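You operate a simulated robot arm through the tools that you are given. There is no shell and no other tool. Be economical: measure what you need, move in short steps, check, and stop when the job is done.

Carry out the task below with a simulated robot arm. There is one attempt and no reset: what you move stays moved.

TASK
Put two of the narrow yellow-label boxes from the top of the slide bench on the wide beige folder.
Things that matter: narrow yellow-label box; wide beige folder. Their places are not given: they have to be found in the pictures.

It is judged by the outcome, as a careful person would: the job done as asked, and still so three seconds after it is handed in. It fails if anything else is knocked over, pushed out of place, dropped, spilled or broken.

THE ROBOT
A 6-joint arm with a two-finger parallel gripper, fixed in place. Base frame: the origin is at the foot of the arm, x ahead of it, y to its left, z up; the work surface is at about z = 800. Lengths are in mm, angles in degrees, forces in N, time in s.
With the tool pointing down near the work surface it reaches from about 260 to 680 mm from the base axis. Its first joint turns from -66.0 to 66.0 degrees. Payload 2.9 kg.
Tool frame: the origin (TCP) lies between the finger pads and is the grasp point; the fingertips stand 30 mm ahead of it; z points along the fingers, y is the line along which they close. The gripper opens to 110 mm. The fingers are 20 mm wide and 10 mm thick; the gripper's body (48 by 112 mm) begins 55 mm behind the TCP.
Orientation is that of the tool frame in the base frame, as a unit quaternion [x, y, z, w]. With the fingers straight down and closing along the base's y, the tool's x points along the base's -x, its y along +y and its z along -z.

THE INTERFACE
- The arm moves only by the tool apply_moves. Its arguments are lists of equal length, an entry for each row: "xyz": the shift along the tool's x, y, z in mm, a list of three; "dr": the turn, a rotation vector about the tool's x, y, z in degrees, a list of three. In form: {"xyz": [[x, y, z], ...], "dr": [[ax, ay, az], ...]}. A call has 1 to 8 rows; each row is the pose to reach, as a shift and turn from the pose commanded when the call began, along the tool's axes at that moment. "gripper" is the finger opening in mm, from 0 to 110, set as the call begins (left out, the last holds). A row lasts 0.2 s, in which the tool goes at most 50 mm and 8.6 degrees; a call with a longer step from one row to the next is refused whole, and so is a gripper value outside its range. A pose out of reach is approached as far as the arm can. The call stops where the force on the tool passes 40 N (or 10 N more than at its start, if that is more) or the arm is blocked; 0.2 s more then pass. The fingers move at their own pace (about 108 mm/s each) and stop on an object; they squeeze with about 25 N. The grip force told is the motor's: it shows also when the fingers shut on nothing. Time passes only in rows, and 0.2 s behind the last, so rows that repeat a pose let the fingers close. It gives the time, the measured TCP pose, the force on the tool (base axes), the opening and the grip force at its end, in the units of the frame above (readings bear some noise), and new pictures: "show" is both (left out), scene, wrist or none.
- Cameras (640 x 400 px; columns grow to the right, rows downward): "scene" is fixed at [73.4, 425, 1399]; the picture's right is [-0.81, -0.58, 0.00], its down [-0.25, 0.35, -0.90] and it looks along [0.52, -0.74, -0.43] (base axes); focal length 320 px, centre (320, 200). "wrist" rides on the gripper at [-36, 0, -57] in the tool frame; the picture's right is [0.00, -1.00, 0.00], its down [0.97, 0.00, -0.24] and it looks along [0.24, 0.00, 0.97] (tool axes); focal length 218 px, centre (320, 200).
- probe_pixels(camera, pixels): for up to 12 pixels [column, row] of the newest picture of that camera ("zoom" is the newest enlarged one), the place [x, y, z] in the base frame of the surface seen there, good to about 3 mm. No time passes.
- zoom(camera, box): a new picture of the part [left, top, right, bottom] of that camera's present view, enlarged. No time passes.
- job_done(): hands the job in; it is judged then, once.

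Work in short steps. Measure before you move; look again where a grasp or a placing could have gone wrong, and mend it. You have 60 turns and 100 pictures in all, the two below and enlarged ones among them. Open the gripper and draw the arm clear of the work before you hand the job in, unless the task says otherwise; then end with one line.

The tools are called after "Request:" as name(argument=value, ...) on one line, values as JSON. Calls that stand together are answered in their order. apply_moves: Moves the arm, as the interface text tells. Its arguments: {"type":"object","properties":{"xyz":{"type":"array","items":{"type":"array","items":{"type":"number"}}},"dr":{"type":"array","items":{"type":"array","items":{"type":"number"}}},"gripper":{"type":"number"},"show":{"type":"string","enum":["both","scene","wrist","none"]}},"required":["xyz","dr"]} The other tools are called the same way: probe_pixels (camera, pixels) gives the place of the surface under pixels of a picture; zoom (camera, box) takes an enlarged picture of a part of a camera's view; job_done () hands the job in.

At the start:

```text
clock: 0.0
tcp_pos: [464.8, -74.6, 1130.6]
orientation: [0.001, 1.0, 0.0, 0.0]
force: [0.9, -1.0, -0.2]
finger_gap: 110.2
grip_force: 0.0
```

scene: 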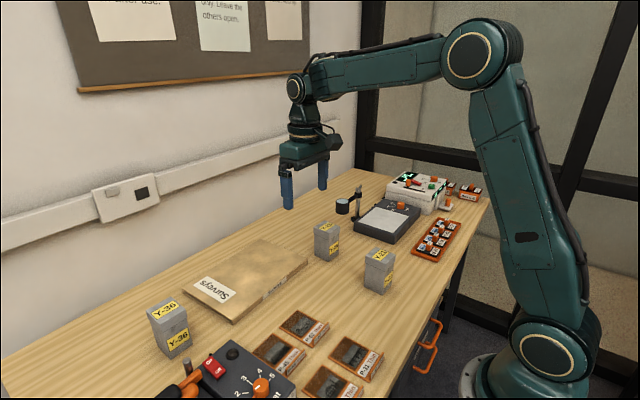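
wrist: 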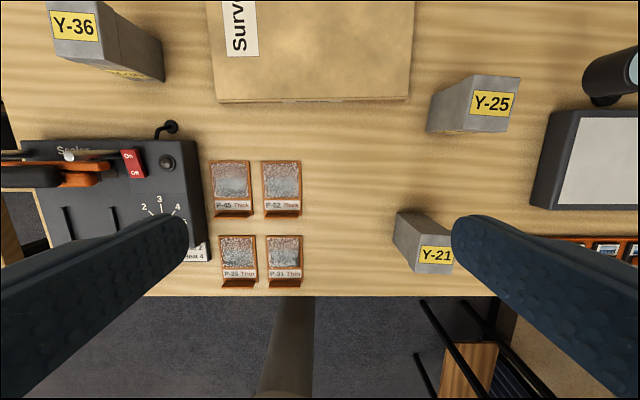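

Three yellow-label boxes are visible (Y-36, Y-25, Y-21) and the beige folder. I zoom to compare them.

Request:
zoom(camera="scene", box=[140, 200, 420, 375])

Request:
zoom(camera="scene", box=[60, 0, 320, 160])

Request:
probe_pixels(camera="wrist", pixels=[[75, 25], [492, 103], [436, 255], [310, 50], [222, 100], [408, 97], [470, 75], [520, 78], [507, 130], [467, 116], [418, 247], [452, 272]])

Request:
probe_pixels(camera="scene", pixels=[[148, 310], [173, 297], [186, 309], [160, 324], [314, 228], [330, 222], [340, 228], [324, 234], [365, 255], [380, 249], [395, 256], [379, 262]])

Request:
probe_pixels(camera="scene", pixels=[[184, 285], [234, 320], [306, 262], [254, 242], [250, 270], [270, 295], [300, 270], [172, 345], [328, 250], [378, 280]])

```text
2.29 times, centred on (280, 288) of scene
```

zoom: 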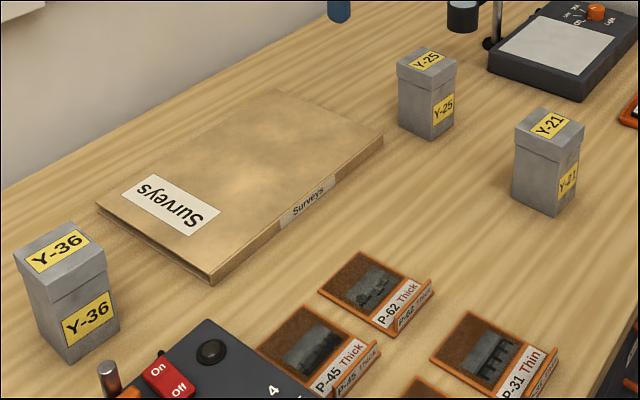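

```text
2.46 times, centred on (190, 80) of scene
```

zoom: 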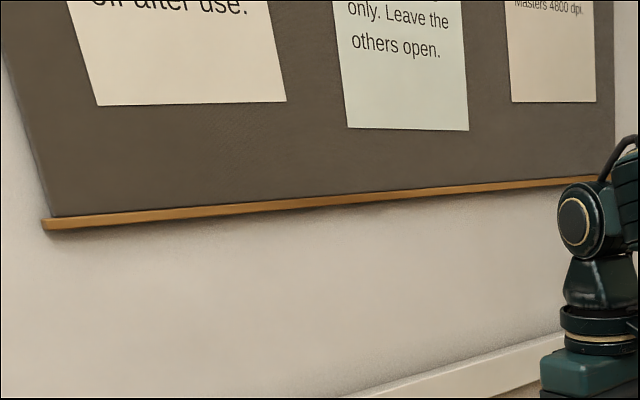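

```text
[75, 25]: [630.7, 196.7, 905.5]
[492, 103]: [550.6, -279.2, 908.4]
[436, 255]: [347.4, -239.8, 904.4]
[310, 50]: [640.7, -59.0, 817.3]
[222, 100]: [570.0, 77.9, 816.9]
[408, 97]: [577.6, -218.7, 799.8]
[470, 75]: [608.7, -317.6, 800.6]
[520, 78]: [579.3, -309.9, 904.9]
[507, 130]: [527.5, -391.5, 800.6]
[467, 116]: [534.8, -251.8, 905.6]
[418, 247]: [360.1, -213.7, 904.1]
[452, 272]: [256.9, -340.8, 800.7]
```

```text
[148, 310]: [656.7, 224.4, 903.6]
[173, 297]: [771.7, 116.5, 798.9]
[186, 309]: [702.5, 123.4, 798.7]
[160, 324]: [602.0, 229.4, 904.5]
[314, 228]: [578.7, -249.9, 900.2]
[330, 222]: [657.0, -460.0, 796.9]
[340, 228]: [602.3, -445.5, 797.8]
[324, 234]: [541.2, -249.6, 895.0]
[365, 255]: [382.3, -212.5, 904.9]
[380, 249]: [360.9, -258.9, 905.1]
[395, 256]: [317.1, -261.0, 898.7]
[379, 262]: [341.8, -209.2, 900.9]
```

```text
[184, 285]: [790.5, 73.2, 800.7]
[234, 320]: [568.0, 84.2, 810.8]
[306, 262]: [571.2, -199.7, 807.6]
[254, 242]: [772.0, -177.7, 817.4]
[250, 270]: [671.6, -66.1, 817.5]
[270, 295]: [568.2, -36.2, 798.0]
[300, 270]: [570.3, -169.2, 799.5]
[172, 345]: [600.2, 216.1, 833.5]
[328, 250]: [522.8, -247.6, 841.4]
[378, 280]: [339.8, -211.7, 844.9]
```

Request:
zoom(camera="scene", box=[300, 205, 412, 305])

Request:
zoom(camera="wrist", box=[380, 60, 540, 290])

Request:
zoom(camera="scene", box=[140, 285, 220, 365])

```text
4.00 times, centred on (356, 255) of scene
```

zoom: 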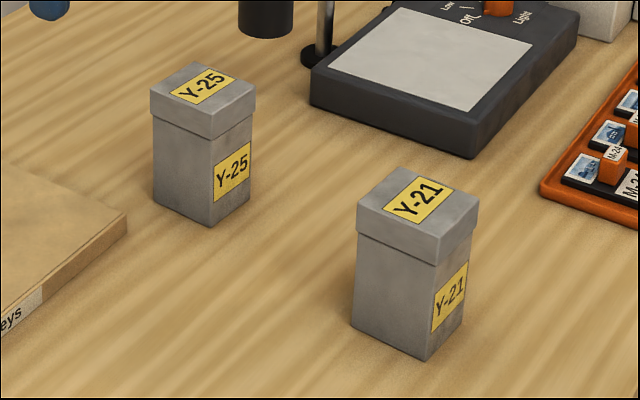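

```text
1.74 times, centred on (460, 175) of wrist
```

zoom: 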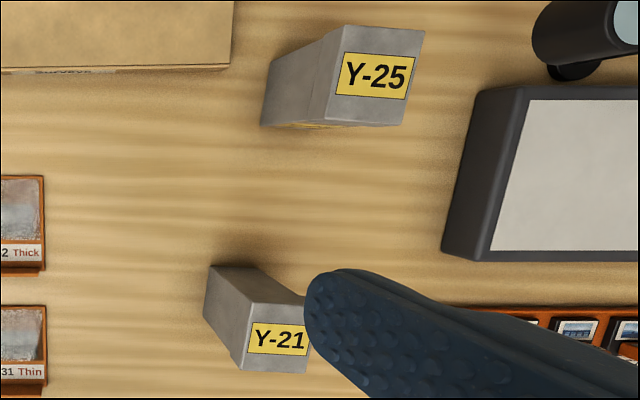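

```text
5.00 times, centred on (180, 325) of scene
```

zoom: 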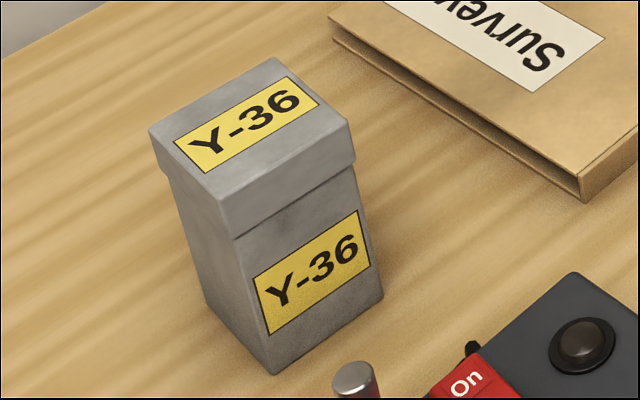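

Boxes are about 105 tall with a lid, standing at roughly (556,-280) for Y-25 and (350,-237) for Y-21. I'll move above Y-25 for a closer look at its shape and yaw.

Request:
apply_moves(xyz=[[-15, -34, 13], [-30, -68, 26], [-45, -102, 40], [-60, -136, 53], [-75, -170, 66], [-91, -205, 80]], dr=[[0, 0, 0], [0, 0, 0], [0, 0, 0], [0, 0, 0], [0, 0, 0], [0, 0, 0]], gripper=110, show="both")

```text
clock: 1.4
tcp_pos: [555.7, -279.0, 1051.8]
orientation: [0.0, 1.0, 0.0, 0.0]
force: [-0.5, 0.0, 0.3]
finger_gap: 110.1
grip_force: 0.1
```

scene: 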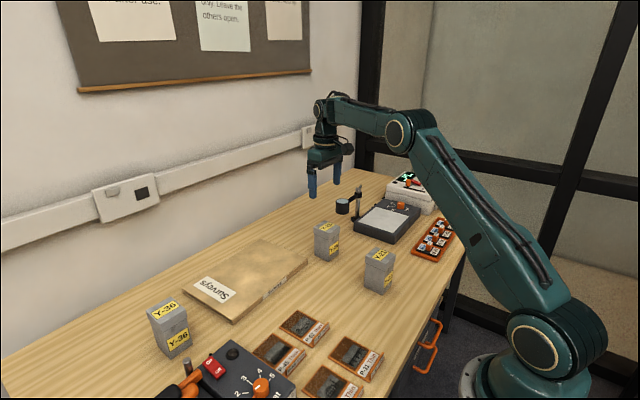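
wrist: 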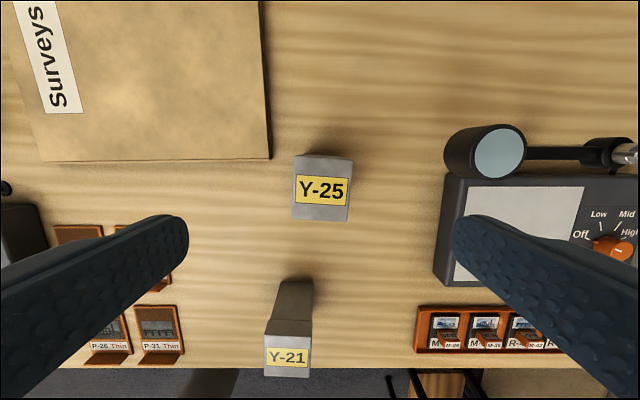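

Request:
zoom(camera="wrist", box=[270, 140, 374, 230])

Request:
probe_pixels(camera="wrist", pixels=[[298, 158], [350, 162], [346, 204], [294, 200], [321, 190], [320, 213], [299, 180], [350, 180]])

Request:
zoom(camera="wrist", box=[240, 270, 344, 390])

Request:
probe_pixels(camera="wrist", pixels=[[267, 333], [310, 333], [308, 365], [266, 365], [288, 345]])

```text
4.44 times, centred on (322, 185) of wrist
```

zoom: 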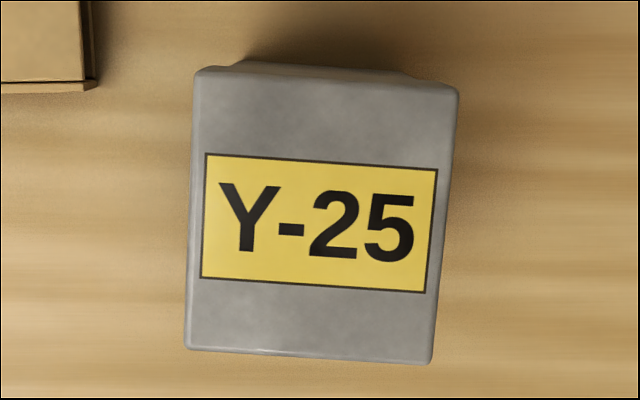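

```text
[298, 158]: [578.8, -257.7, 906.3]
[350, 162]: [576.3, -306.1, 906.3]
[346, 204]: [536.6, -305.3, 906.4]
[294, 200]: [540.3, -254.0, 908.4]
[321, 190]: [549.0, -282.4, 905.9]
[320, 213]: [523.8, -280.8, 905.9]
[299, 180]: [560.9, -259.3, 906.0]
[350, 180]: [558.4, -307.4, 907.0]
```

```text
3.33 times, centred on (292, 330) of wrist
```

zoom: 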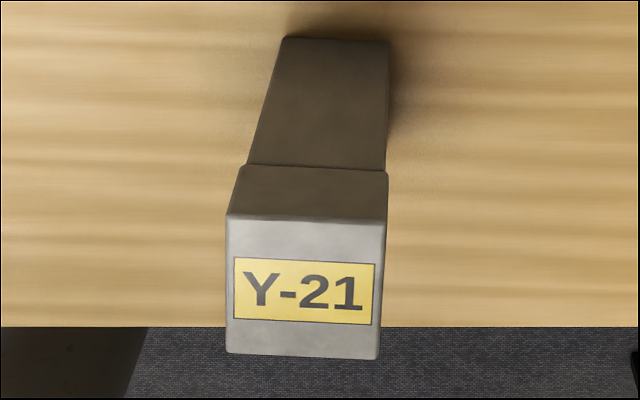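

```text
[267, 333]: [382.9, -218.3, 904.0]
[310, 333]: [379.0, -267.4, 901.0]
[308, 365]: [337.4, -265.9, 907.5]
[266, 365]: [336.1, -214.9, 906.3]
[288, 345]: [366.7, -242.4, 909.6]
```

Y-25's top: centre ≈ (549.5,-280.5), 52 (y) × 58 (x) mm, yaw about -4°. I turn 4°, descend around it with the fingers open to z≈866.

Request:
apply_moves(xyz=[[6, -1, 20], [6, -1, 60], [6, -1, 100], [6, -1, 140], [6, -1, 170], [6, -1, 186]], dr=[[0, 0, 4], [0, 0, 4], [0, 0, 4], [0, 0, 4], [0, 0, 4], [0, 0, 4]], show="both")

```text
clock: 2.8
tcp_pos: [548.7, -279.0, 863.7]
orientation: [0.035, 0.999, 0.0, 0.0]
force: [-0.4, 0.0, 0.1]
finger_gap: 109.9
grip_force: 0.0
```

scene: 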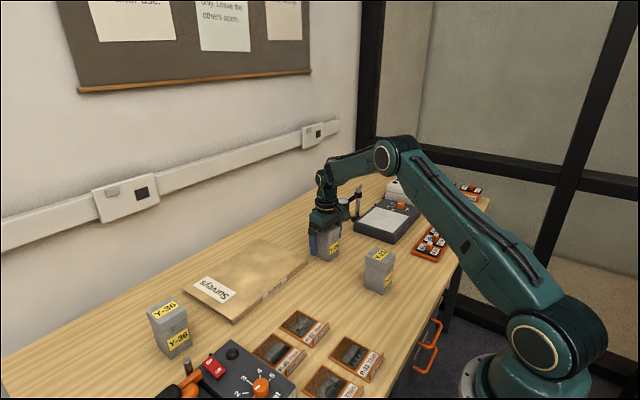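
wrist: 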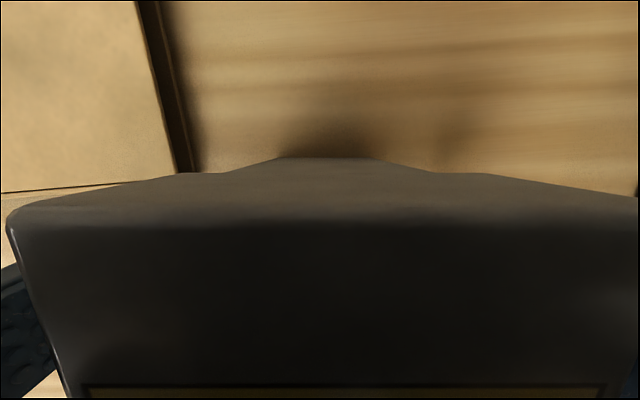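

Aligned and clear. Closing the fingers.

Request:
apply_moves(xyz=[[0, 0, 0], [0, 0, 0], [0, 0, 0]], dr=[[0, 0, 0], [0, 0, 0], [0, 0, 0]], gripper=35, show="none")

Request:
apply_moves(xyz=[[0, 0, -3], [0, 0, -6], [0, 0, -10], [0, 0, -10]], dr=[[0, 0, 0], [0, 0, 0], [0, 0, 0], [0, 0, 0]], show="scene")

Request:
zoom(camera="scene", box=[280, 200, 380, 280])

```text
clock: 3.6
tcp_pos: [549.8, -277.5, 863.5]
orientation: [0.035, 0.999, -0.001, 0.0]
force: [-0.4, -1.7, -0.5]
finger_gap: 55.6
grip_force: 25.2
```

```text
clock: 4.6
tcp_pos: [548.7, -279.1, 874.1]
orientation: [0.034, 0.999, 0.001, 0.0]
force: [-0.3, 1.4, -1.6]
finger_gap: 55.9
grip_force: 24.5
```

scene: 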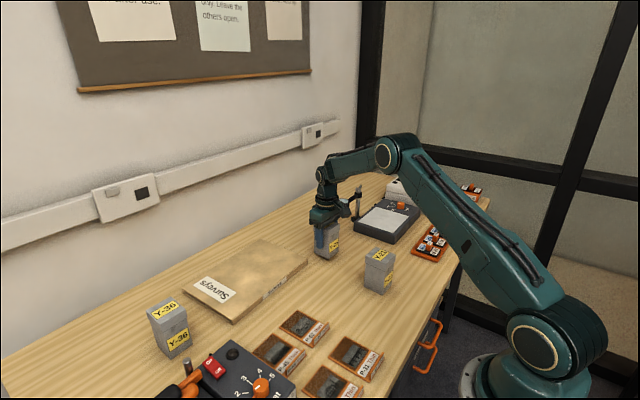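

```text
5.00 times, centred on (330, 240) of scene
```

zoom: 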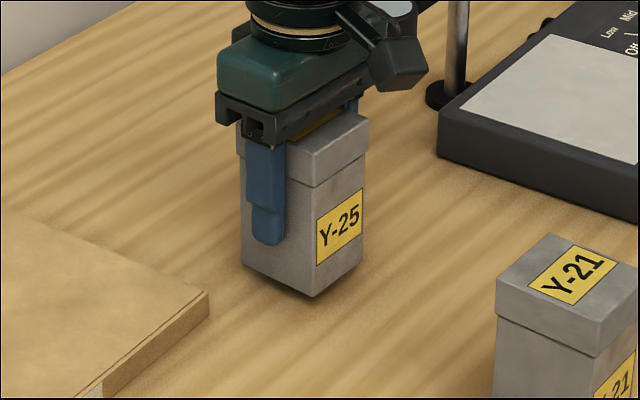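

Opening held at 55.8 and lid joint looks unchanged with the base off the table. I lift a bit further and check.

Request:
apply_moves(xyz=[[0, 0, -15], [0, 0, -30], [0, 0, -40], [0, 0, -50]], dr=[[0, 0, 0], [0, 0, 0], [0, 0, 0], [0, 0, 0]], show="scene")

Request:
zoom(camera="scene", box=[280, 180, 380, 280])

```text
clock: 5.6
tcp_pos: [549.5, -280.2, 925.3]
orientation: [0.035, 0.999, 0.0, 0.0]
force: [0.9, -0.4, -2.2]
finger_gap: 55.9
grip_force: 25.3
```

scene: 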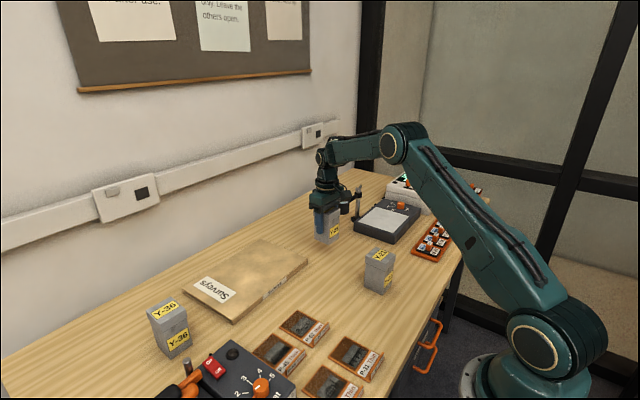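

```text
4.00 times, centred on (330, 230) of scene
```

zoom: 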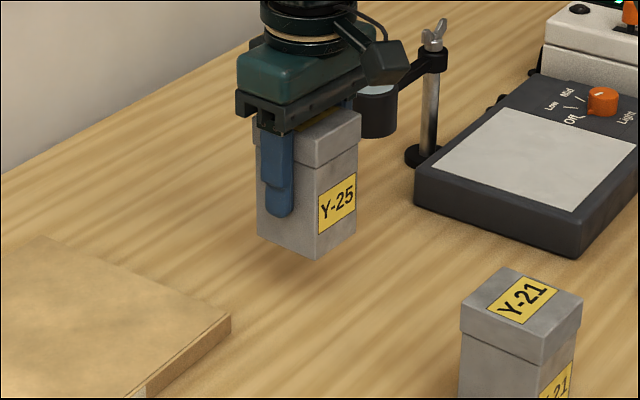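

The entire box is hanging, lid on. Carry it over the folder to about (630,-30) at z≈935.

Request:
apply_moves(xyz=[[-10, 42, -10], [-21, 85, -10], [-32, 127, -10], [-42, 170, -10], [-52, 212, -10], [-63, 255, -10], [-63, 255, -10]], dr=[[0, 0, 0], [0, 0, 0], [0, 0, 0], [0, 0, 0], [0, 0, 0], [0, 0, 0], [0, 0, 0]], show="both")

Request:
probe_pixels(camera="scene", pixels=[[260, 280], [235, 290], [285, 265], [180, 280], [184, 283], [190, 280], [236, 317], [304, 258]])

```text
clock: 7.2
tcp_pos: [630.1, -29.7, 932.9]
orientation: [0.034, 0.999, 0.0, 0.0]
force: [0.3, 0.0, -1.9]
finger_gap: 55.7
grip_force: 24.9
```

scene: 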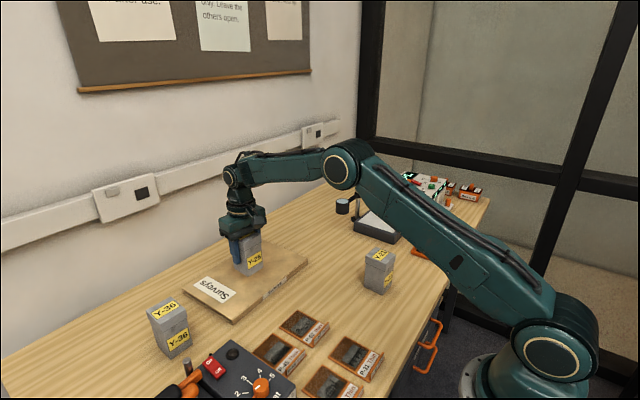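
wrist: 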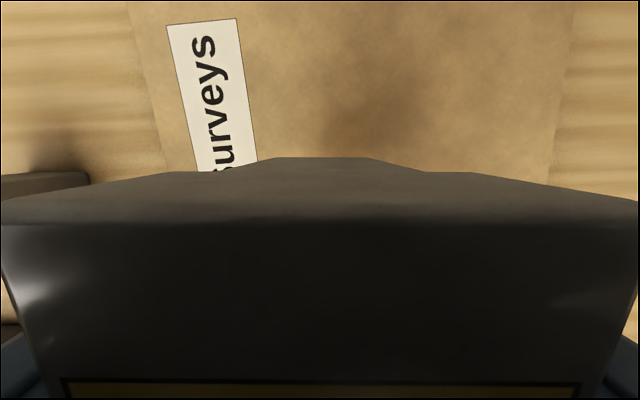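

```text
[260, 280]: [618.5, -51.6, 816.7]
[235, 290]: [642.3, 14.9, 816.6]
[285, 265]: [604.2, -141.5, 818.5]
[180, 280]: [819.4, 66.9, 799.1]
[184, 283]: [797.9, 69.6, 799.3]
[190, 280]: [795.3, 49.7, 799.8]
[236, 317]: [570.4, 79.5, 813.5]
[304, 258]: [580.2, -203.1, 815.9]
```

Box is over the folder's middle. Lower it ~51 mm gently.

Request:
apply_moves(xyz=[[0, 0, 20], [0, 0, 38], [0, 0, 46], [0, 0, 49], [0, 0, 51], [0, 0, 51]], dr=[[0, 0, 0], [0, 0, 0], [0, 0, 0], [0, 0, 0], [0, 0, 0], [0, 0, 0]], show="scene")

Request:
zoom(camera="scene", box=[190, 210, 310, 310])

```text
clock: 8.6
tcp_pos: [631.0, -29.7, 883.0]
orientation: [0.035, 0.999, 0.001, 0.001]
force: [0.2, -0.4, -3.3]
finger_gap: 55.8
grip_force: 25.0
```

scene: 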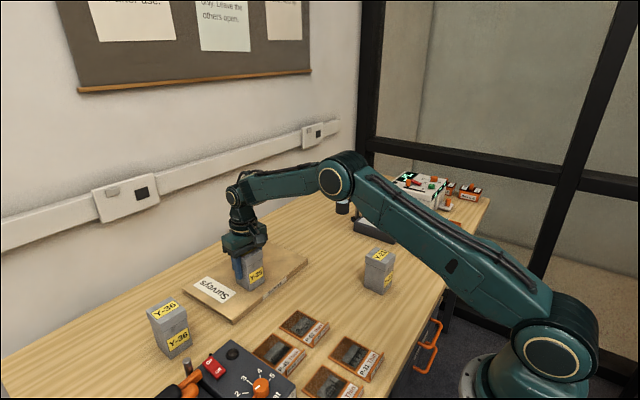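

```text
4.00 times, centred on (250, 260) of scene
```

zoom: 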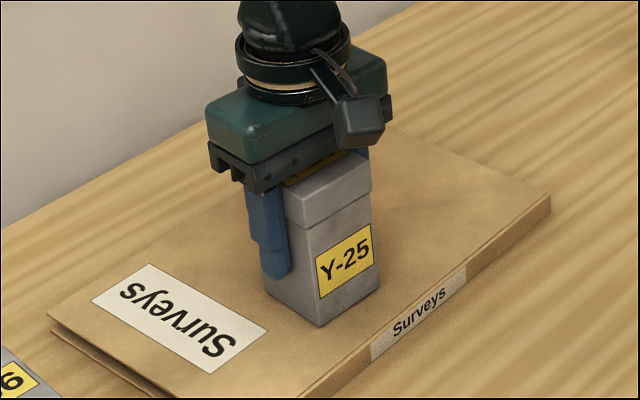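

Nearly touching; force still only carries the weight. Lower by 1 mm steps to feel contact.

Request:
apply_moves(xyz=[[0, 0, 1], [0, 0, 1]], dr=[[0, 0, 0], [0, 0, 0]], show="none")

Request:
apply_moves(xyz=[[0, 0, 1], [0, 0, 1]], dr=[[0, 0, 0], [0, 0, 0]], show="none")

```text
clock: 9.2
tcp_pos: [630.5, -30.8, 882.8]
orientation: [0.035, 0.999, 0.0, 0.0]
force: [0.2, -0.1, -2.8]
finger_gap: 55.8
grip_force: 25.1
```

```text
clock: 9.8
tcp_pos: [629.9, -29.2, 883.3]
orientation: [0.036, 0.999, 0.001, -0.001]
force: [0.5, -1.4, -0.7]
finger_gap: 55.9
grip_force: 25.2
```

Request:
apply_moves(xyz=[[0, 0, 1], [0, 0, 1]], dr=[[0, 0, 0], [0, 0, 0]], show="none")

```text
clock: 10.4
tcp_pos: [630.7, -30.6, 881.6]
orientation: [0.035, 0.999, 0.0, 0.0]
force: [-4.1, -2.1, 10.0]
finger_gap: 55.8
grip_force: 24.8
```

Force turned to +10 N: contact. Release by opening to 85, then rise straight up.

Request:
apply_moves(xyz=[[0, 0, 0], [0, 0, 0], [0, 0, 0]], dr=[[0, 0, 0], [0, 0, 0], [0, 0, 0]], gripper=85, show="none")

Request:
apply_moves(xyz=[[0, 0, -25], [0, 0, -65], [0, 0, -110], [0, 0, -150]], dr=[[0, 0, 0], [0, 0, 0], [0, 0, 0], [0, 0, 0]], show="scene")

```text
clock: 11.2
tcp_pos: [630.9, -29.7, 880.0]
orientation: [0.034, 0.999, 0.0, 0.0]
force: [-1.3, 0.3, 0.3]
finger_gap: 84.9
grip_force: 0.0
```

```text
clock: 12.2
tcp_pos: [630.8, -29.5, 1031.8]
orientation: [0.036, 0.999, 0.0, 0.0]
force: [0.6, -0.2, 0.3]
finger_gap: 84.9
grip_force: 0.1
```

scene: 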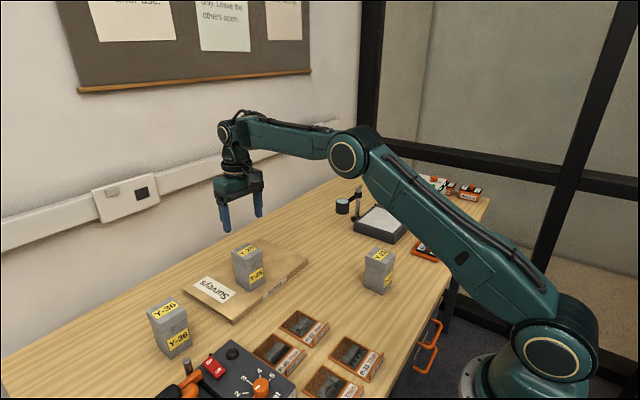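

Y-25 stands on the folder. Now to above Y-21, about (353,-240,1050).

Request:
apply_moves(xyz=[[33, -29, -20], [65, -57, -20], [98, -86, -20], [131, -114, -20], [164, -143, -20], [196, -172, -20], [229, -200, -20], [262, -229, -20]], dr=[[0, 0, 0], [0, 0, 0], [0, 0, 0], [0, 0, 0], [0, 0, 0], [0, 0, 0], [0, 0, 0], [0, 0, 0]], gripper=108, show="both")

Request:
zoom(camera="wrist", box=[260, 130, 380, 240])

```text
clock: 14.0
tcp_pos: [353.0, -238.3, 1051.5]
orientation: [0.035, 0.999, 0.0, -0.001]
force: [0.0, -0.6, 0.4]
finger_gap: 108.0
grip_force: 0.0
```

scene: 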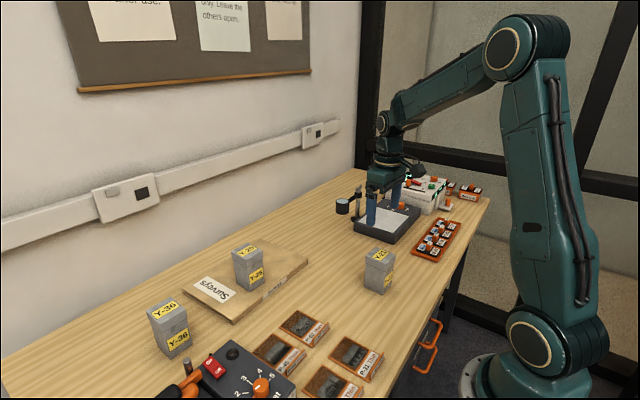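
wrist: 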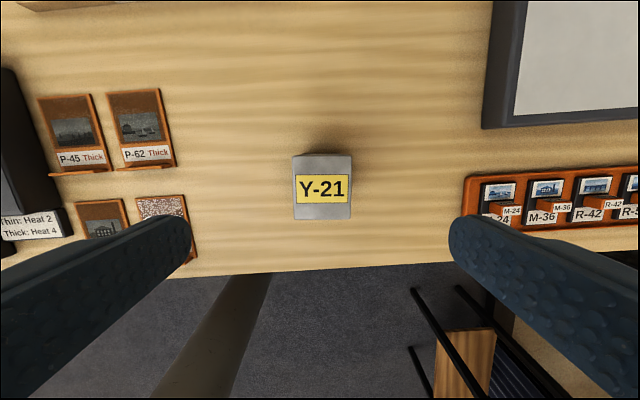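

```text
3.64 times, centred on (320, 185) of wrist
```

zoom: 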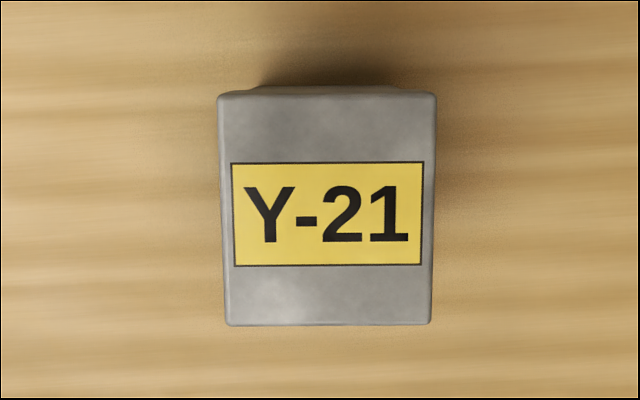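

Y-21 sits the same way under the tool and aligned with it. Descend with a +5/-1.5 mm correction.

Request:
apply_moves(xyz=[[5, -1.5, 20], [5, -1.5, 60], [5, -1.5, 100], [5, -1.5, 140], [5, -1.5, 170], [5, -1.5, 186]], dr=[[0, 0, 0], [0, 0, 0], [0, 0, 0], [0, 0, 0], [0, 0, 0], [0, 0, 0]], show="both")

```text
clock: 15.4
tcp_pos: [348.0, -241.2, 863.7]
orientation: [0.035, 0.999, 0.0, 0.0]
force: [-0.8, -0.2, -0.6]
finger_gap: 108.1
grip_force: 0.0
```

scene: 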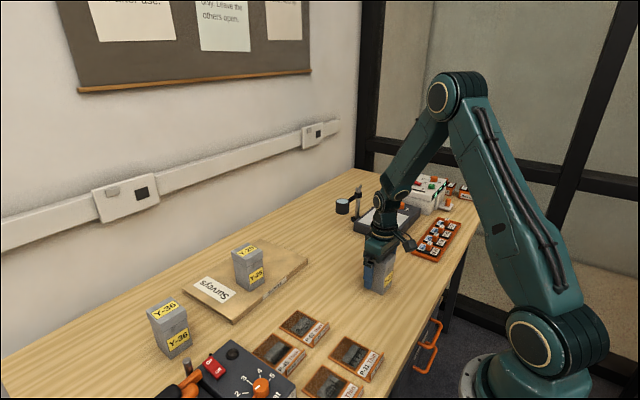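
wrist: 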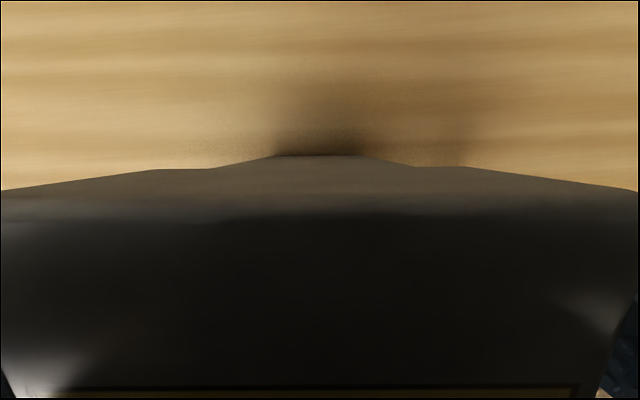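

Clear; close and lift 40 mm.

Request:
apply_moves(xyz=[[0, 0, 0], [0, 0, 0], [0, 0, 0]], dr=[[0, 0, 0], [0, 0, 0], [0, 0, 0]], gripper=35, show="none")

Request:
apply_moves(xyz=[[0, 0, -5], [0, 0, -10], [0, 0, -25], [0, 0, -40]], dr=[[0, 0, 0], [0, 0, 0], [0, 0, 0], [0, 0, 0]], show="scene")

Request:
zoom(camera="scene", box=[320, 200, 440, 300])

```text
clock: 16.2
tcp_pos: [348.3, -242.1, 862.8]
orientation: [0.035, 0.999, -0.001, 0.0]
force: [-0.3, 0.8, 0.7]
finger_gap: 55.8
grip_force: 24.6
```

```text
clock: 17.2
tcp_pos: [349.1, -241.2, 903.4]
orientation: [0.035, 0.999, 0.0, 0.0]
force: [0.4, 0.5, -2.4]
finger_gap: 56.0
grip_force: 24.7
```

scene: 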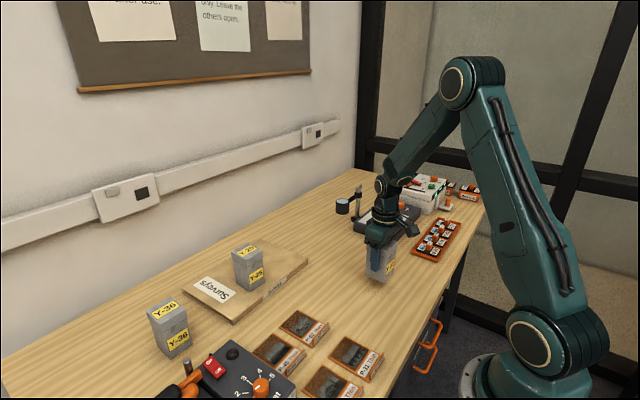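

```text
4.00 times, centred on (380, 250) of scene
```

zoom: 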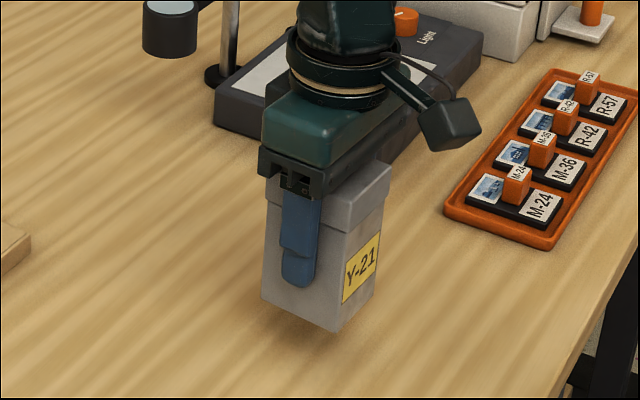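

Whole box hanging. Carry to (630,-138), beside Y-25 (110 mm spacing).

Request:
apply_moves(xyz=[[-20, 9, -31], [-60, 27, -31], [-103, 46, -31], [-146, 65, -31], [-189, 85, -31], [-231, 104, -31], [-273, 122, -31], [-273, 122, -31]], dr=[[0, 0, 0], [0, 0, 0], [0, 0, 0], [0, 0, 0], [0, 0, 0], [0, 0, 0], [0, 0, 0], [0, 0, 0]], show="both")

Request:
probe_pixels(camera="scene", pixels=[[305, 258], [296, 255], [290, 268]])

```text
clock: 19.0
tcp_pos: [628.6, -138.1, 935.5]
orientation: [0.035, 0.999, 0.0, 0.0]
force: [0.2, 1.5, -2.8]
finger_gap: 55.8
grip_force: 25.1
```

scene: 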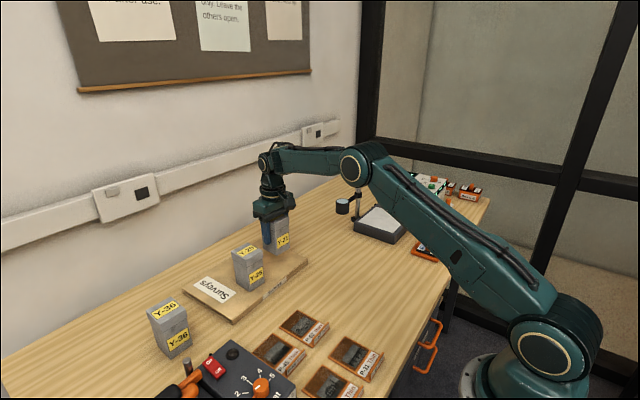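
wrist: 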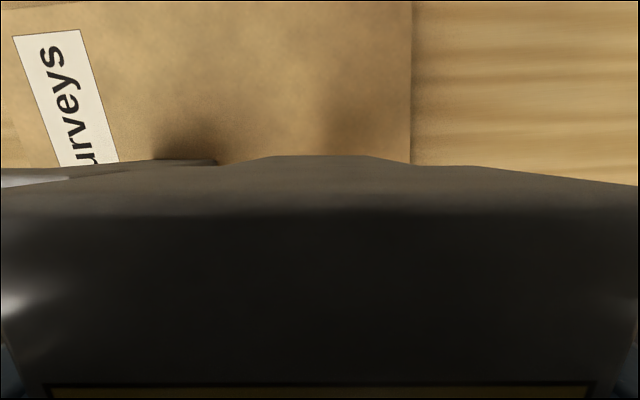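

```text
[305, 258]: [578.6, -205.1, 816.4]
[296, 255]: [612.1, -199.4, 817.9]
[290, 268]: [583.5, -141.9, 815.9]
```

Request:
probe_pixels(camera="wrist", pixels=[[408, 150], [408, 60], [415, 150], [205, 162]])

```text
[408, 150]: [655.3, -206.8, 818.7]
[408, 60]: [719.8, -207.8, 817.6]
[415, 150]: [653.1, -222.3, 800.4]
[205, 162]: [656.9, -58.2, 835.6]
```

Box footprint (y -166…-110) lies between the folder edge (-207) and Y-25 (-58). Lower it.

Request:
apply_moves(xyz=[[0, 0, 20], [0, 0, 38], [0, 0, 46], [0, 0, 50], [0, 0, 51], [0, 0, 51]], dr=[[0, 0, 0], [0, 0, 0], [0, 0, 0], [0, 0, 0], [0, 0, 0], [0, 0, 0]], show="none")

Request:
apply_moves(xyz=[[0, 0, 1], [0, 0, 1]], dr=[[0, 0, 0], [0, 0, 0]], show="none")

```text
clock: 20.4
tcp_pos: [627.5, -137.8, 883.5]
orientation: [0.035, 0.999, 0.0, 0.0]
force: [0.6, -0.5, -2.0]
finger_gap: 55.8
grip_force: 25.1
```

```text
clock: 21.0
tcp_pos: [628.6, -138.7, 883.3]
orientation: [0.036, 0.999, 0.0, 0.0]
force: [0.1, 0.2, -1.9]
finger_gap: 55.6
grip_force: 25.3
```

Request:
apply_moves(xyz=[[0, 0, 1], [0, 0, 1]], dr=[[0, 0, 0], [0, 0, 0]], show="none")

```text
clock: 21.6
tcp_pos: [628.4, -137.2, 881.6]
orientation: [0.034, 0.999, 0.001, 0.0]
force: [1.1, -0.3, -2.6]
finger_gap: 55.9
grip_force: 25.4
```

Still carrying the weight; one more millimetre.

Request:
apply_moves(xyz=[[0, 0, 1], [0, 0, 1]], dr=[[0, 0, 0], [0, 0, 0]], show="none")

```text
clock: 22.2
tcp_pos: [628.7, -138.0, 881.9]
orientation: [0.036, 0.999, 0.0, 0.0]
force: [0.2, -0.9, -2.0]
finger_gap: 55.7
grip_force: 24.8
```

Request:
apply_moves(xyz=[[0, 0, 1], [0, 0, 1]], dr=[[0, 0, 0], [0, 0, 0]], show="none")

```text
clock: 22.8
tcp_pos: [628.6, -137.5, 880.8]
orientation: [0.036, 0.999, 0.0, 0.0]
force: [-0.7, 1.2, 2.9]
finger_gap: 55.6
grip_force: 24.9
```

Contact (+2.9 N). Release and rise.

Request:
apply_moves(xyz=[[0, 0, 0], [0, 0, 0], [0, 0, 0]], dr=[[0, 0, 0], [0, 0, 0], [0, 0, 0]], gripper=85, show="none")

Request:
apply_moves(xyz=[[0, 0, -25], [0, 0, -65], [0, 0, -110], [0, 0, -150], [40, 0, -180], [80, 0, -200], [120, 0, -200], [160, 0, -200]], dr=[[0, 0, 0], [0, 0, 0], [0, 0, 0], [0, 0, 0], [0, 0, 0], [0, 0, 0], [0, 0, 0], [0, 0, 0]], show="both")

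Request:
zoom(camera="scene", box=[140, 200, 340, 325])

```text
clock: 23.6
tcp_pos: [628.9, -137.8, 880.1]
orientation: [0.035, 0.999, 0.001, -0.001]
force: [0.6, 0.1, 0.5]
finger_gap: 85.0
grip_force: 0.1
```

```text
clock: 25.4
tcp_pos: [468.9, -128.2, 1081.9]
orientation: [0.035, 0.999, 0.0, 0.0]
force: [-0.3, 0.3, 0.6]
finger_gap: 85.1
grip_force: 0.1
```

scene: 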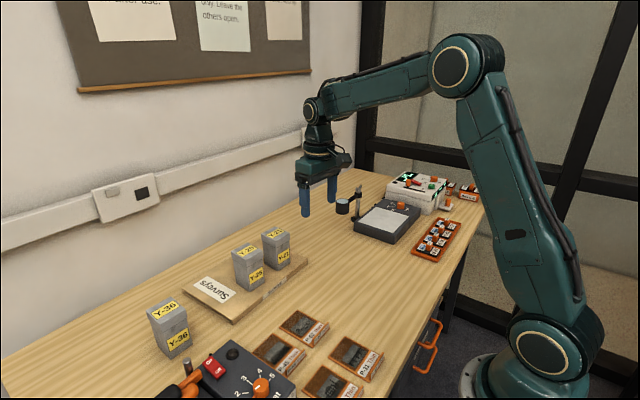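
wrist: 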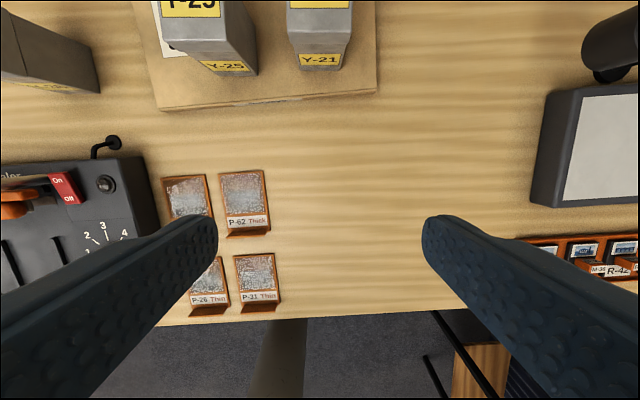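

```text
3.20 times, centred on (240, 262) of scene
```

zoom: 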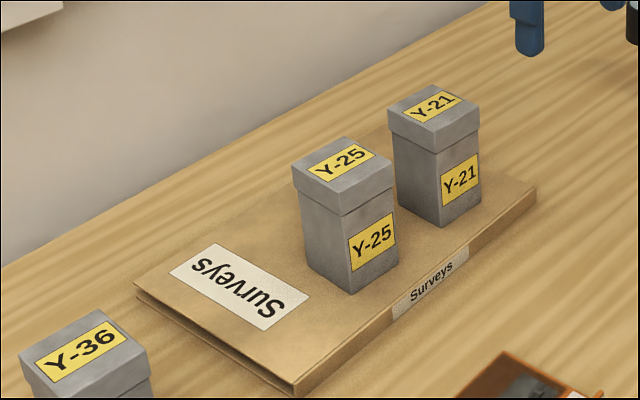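

Both boxes stand upright on the folder, the rest is undisturbed, and the arm is clear with the gripper open.

Request:
job_done()

```text
The job is handed in.
```

Two narrow yellow-label boxes, Y-25 and Y-21, now stand upright on the wide beige folder, and the job is handed in.
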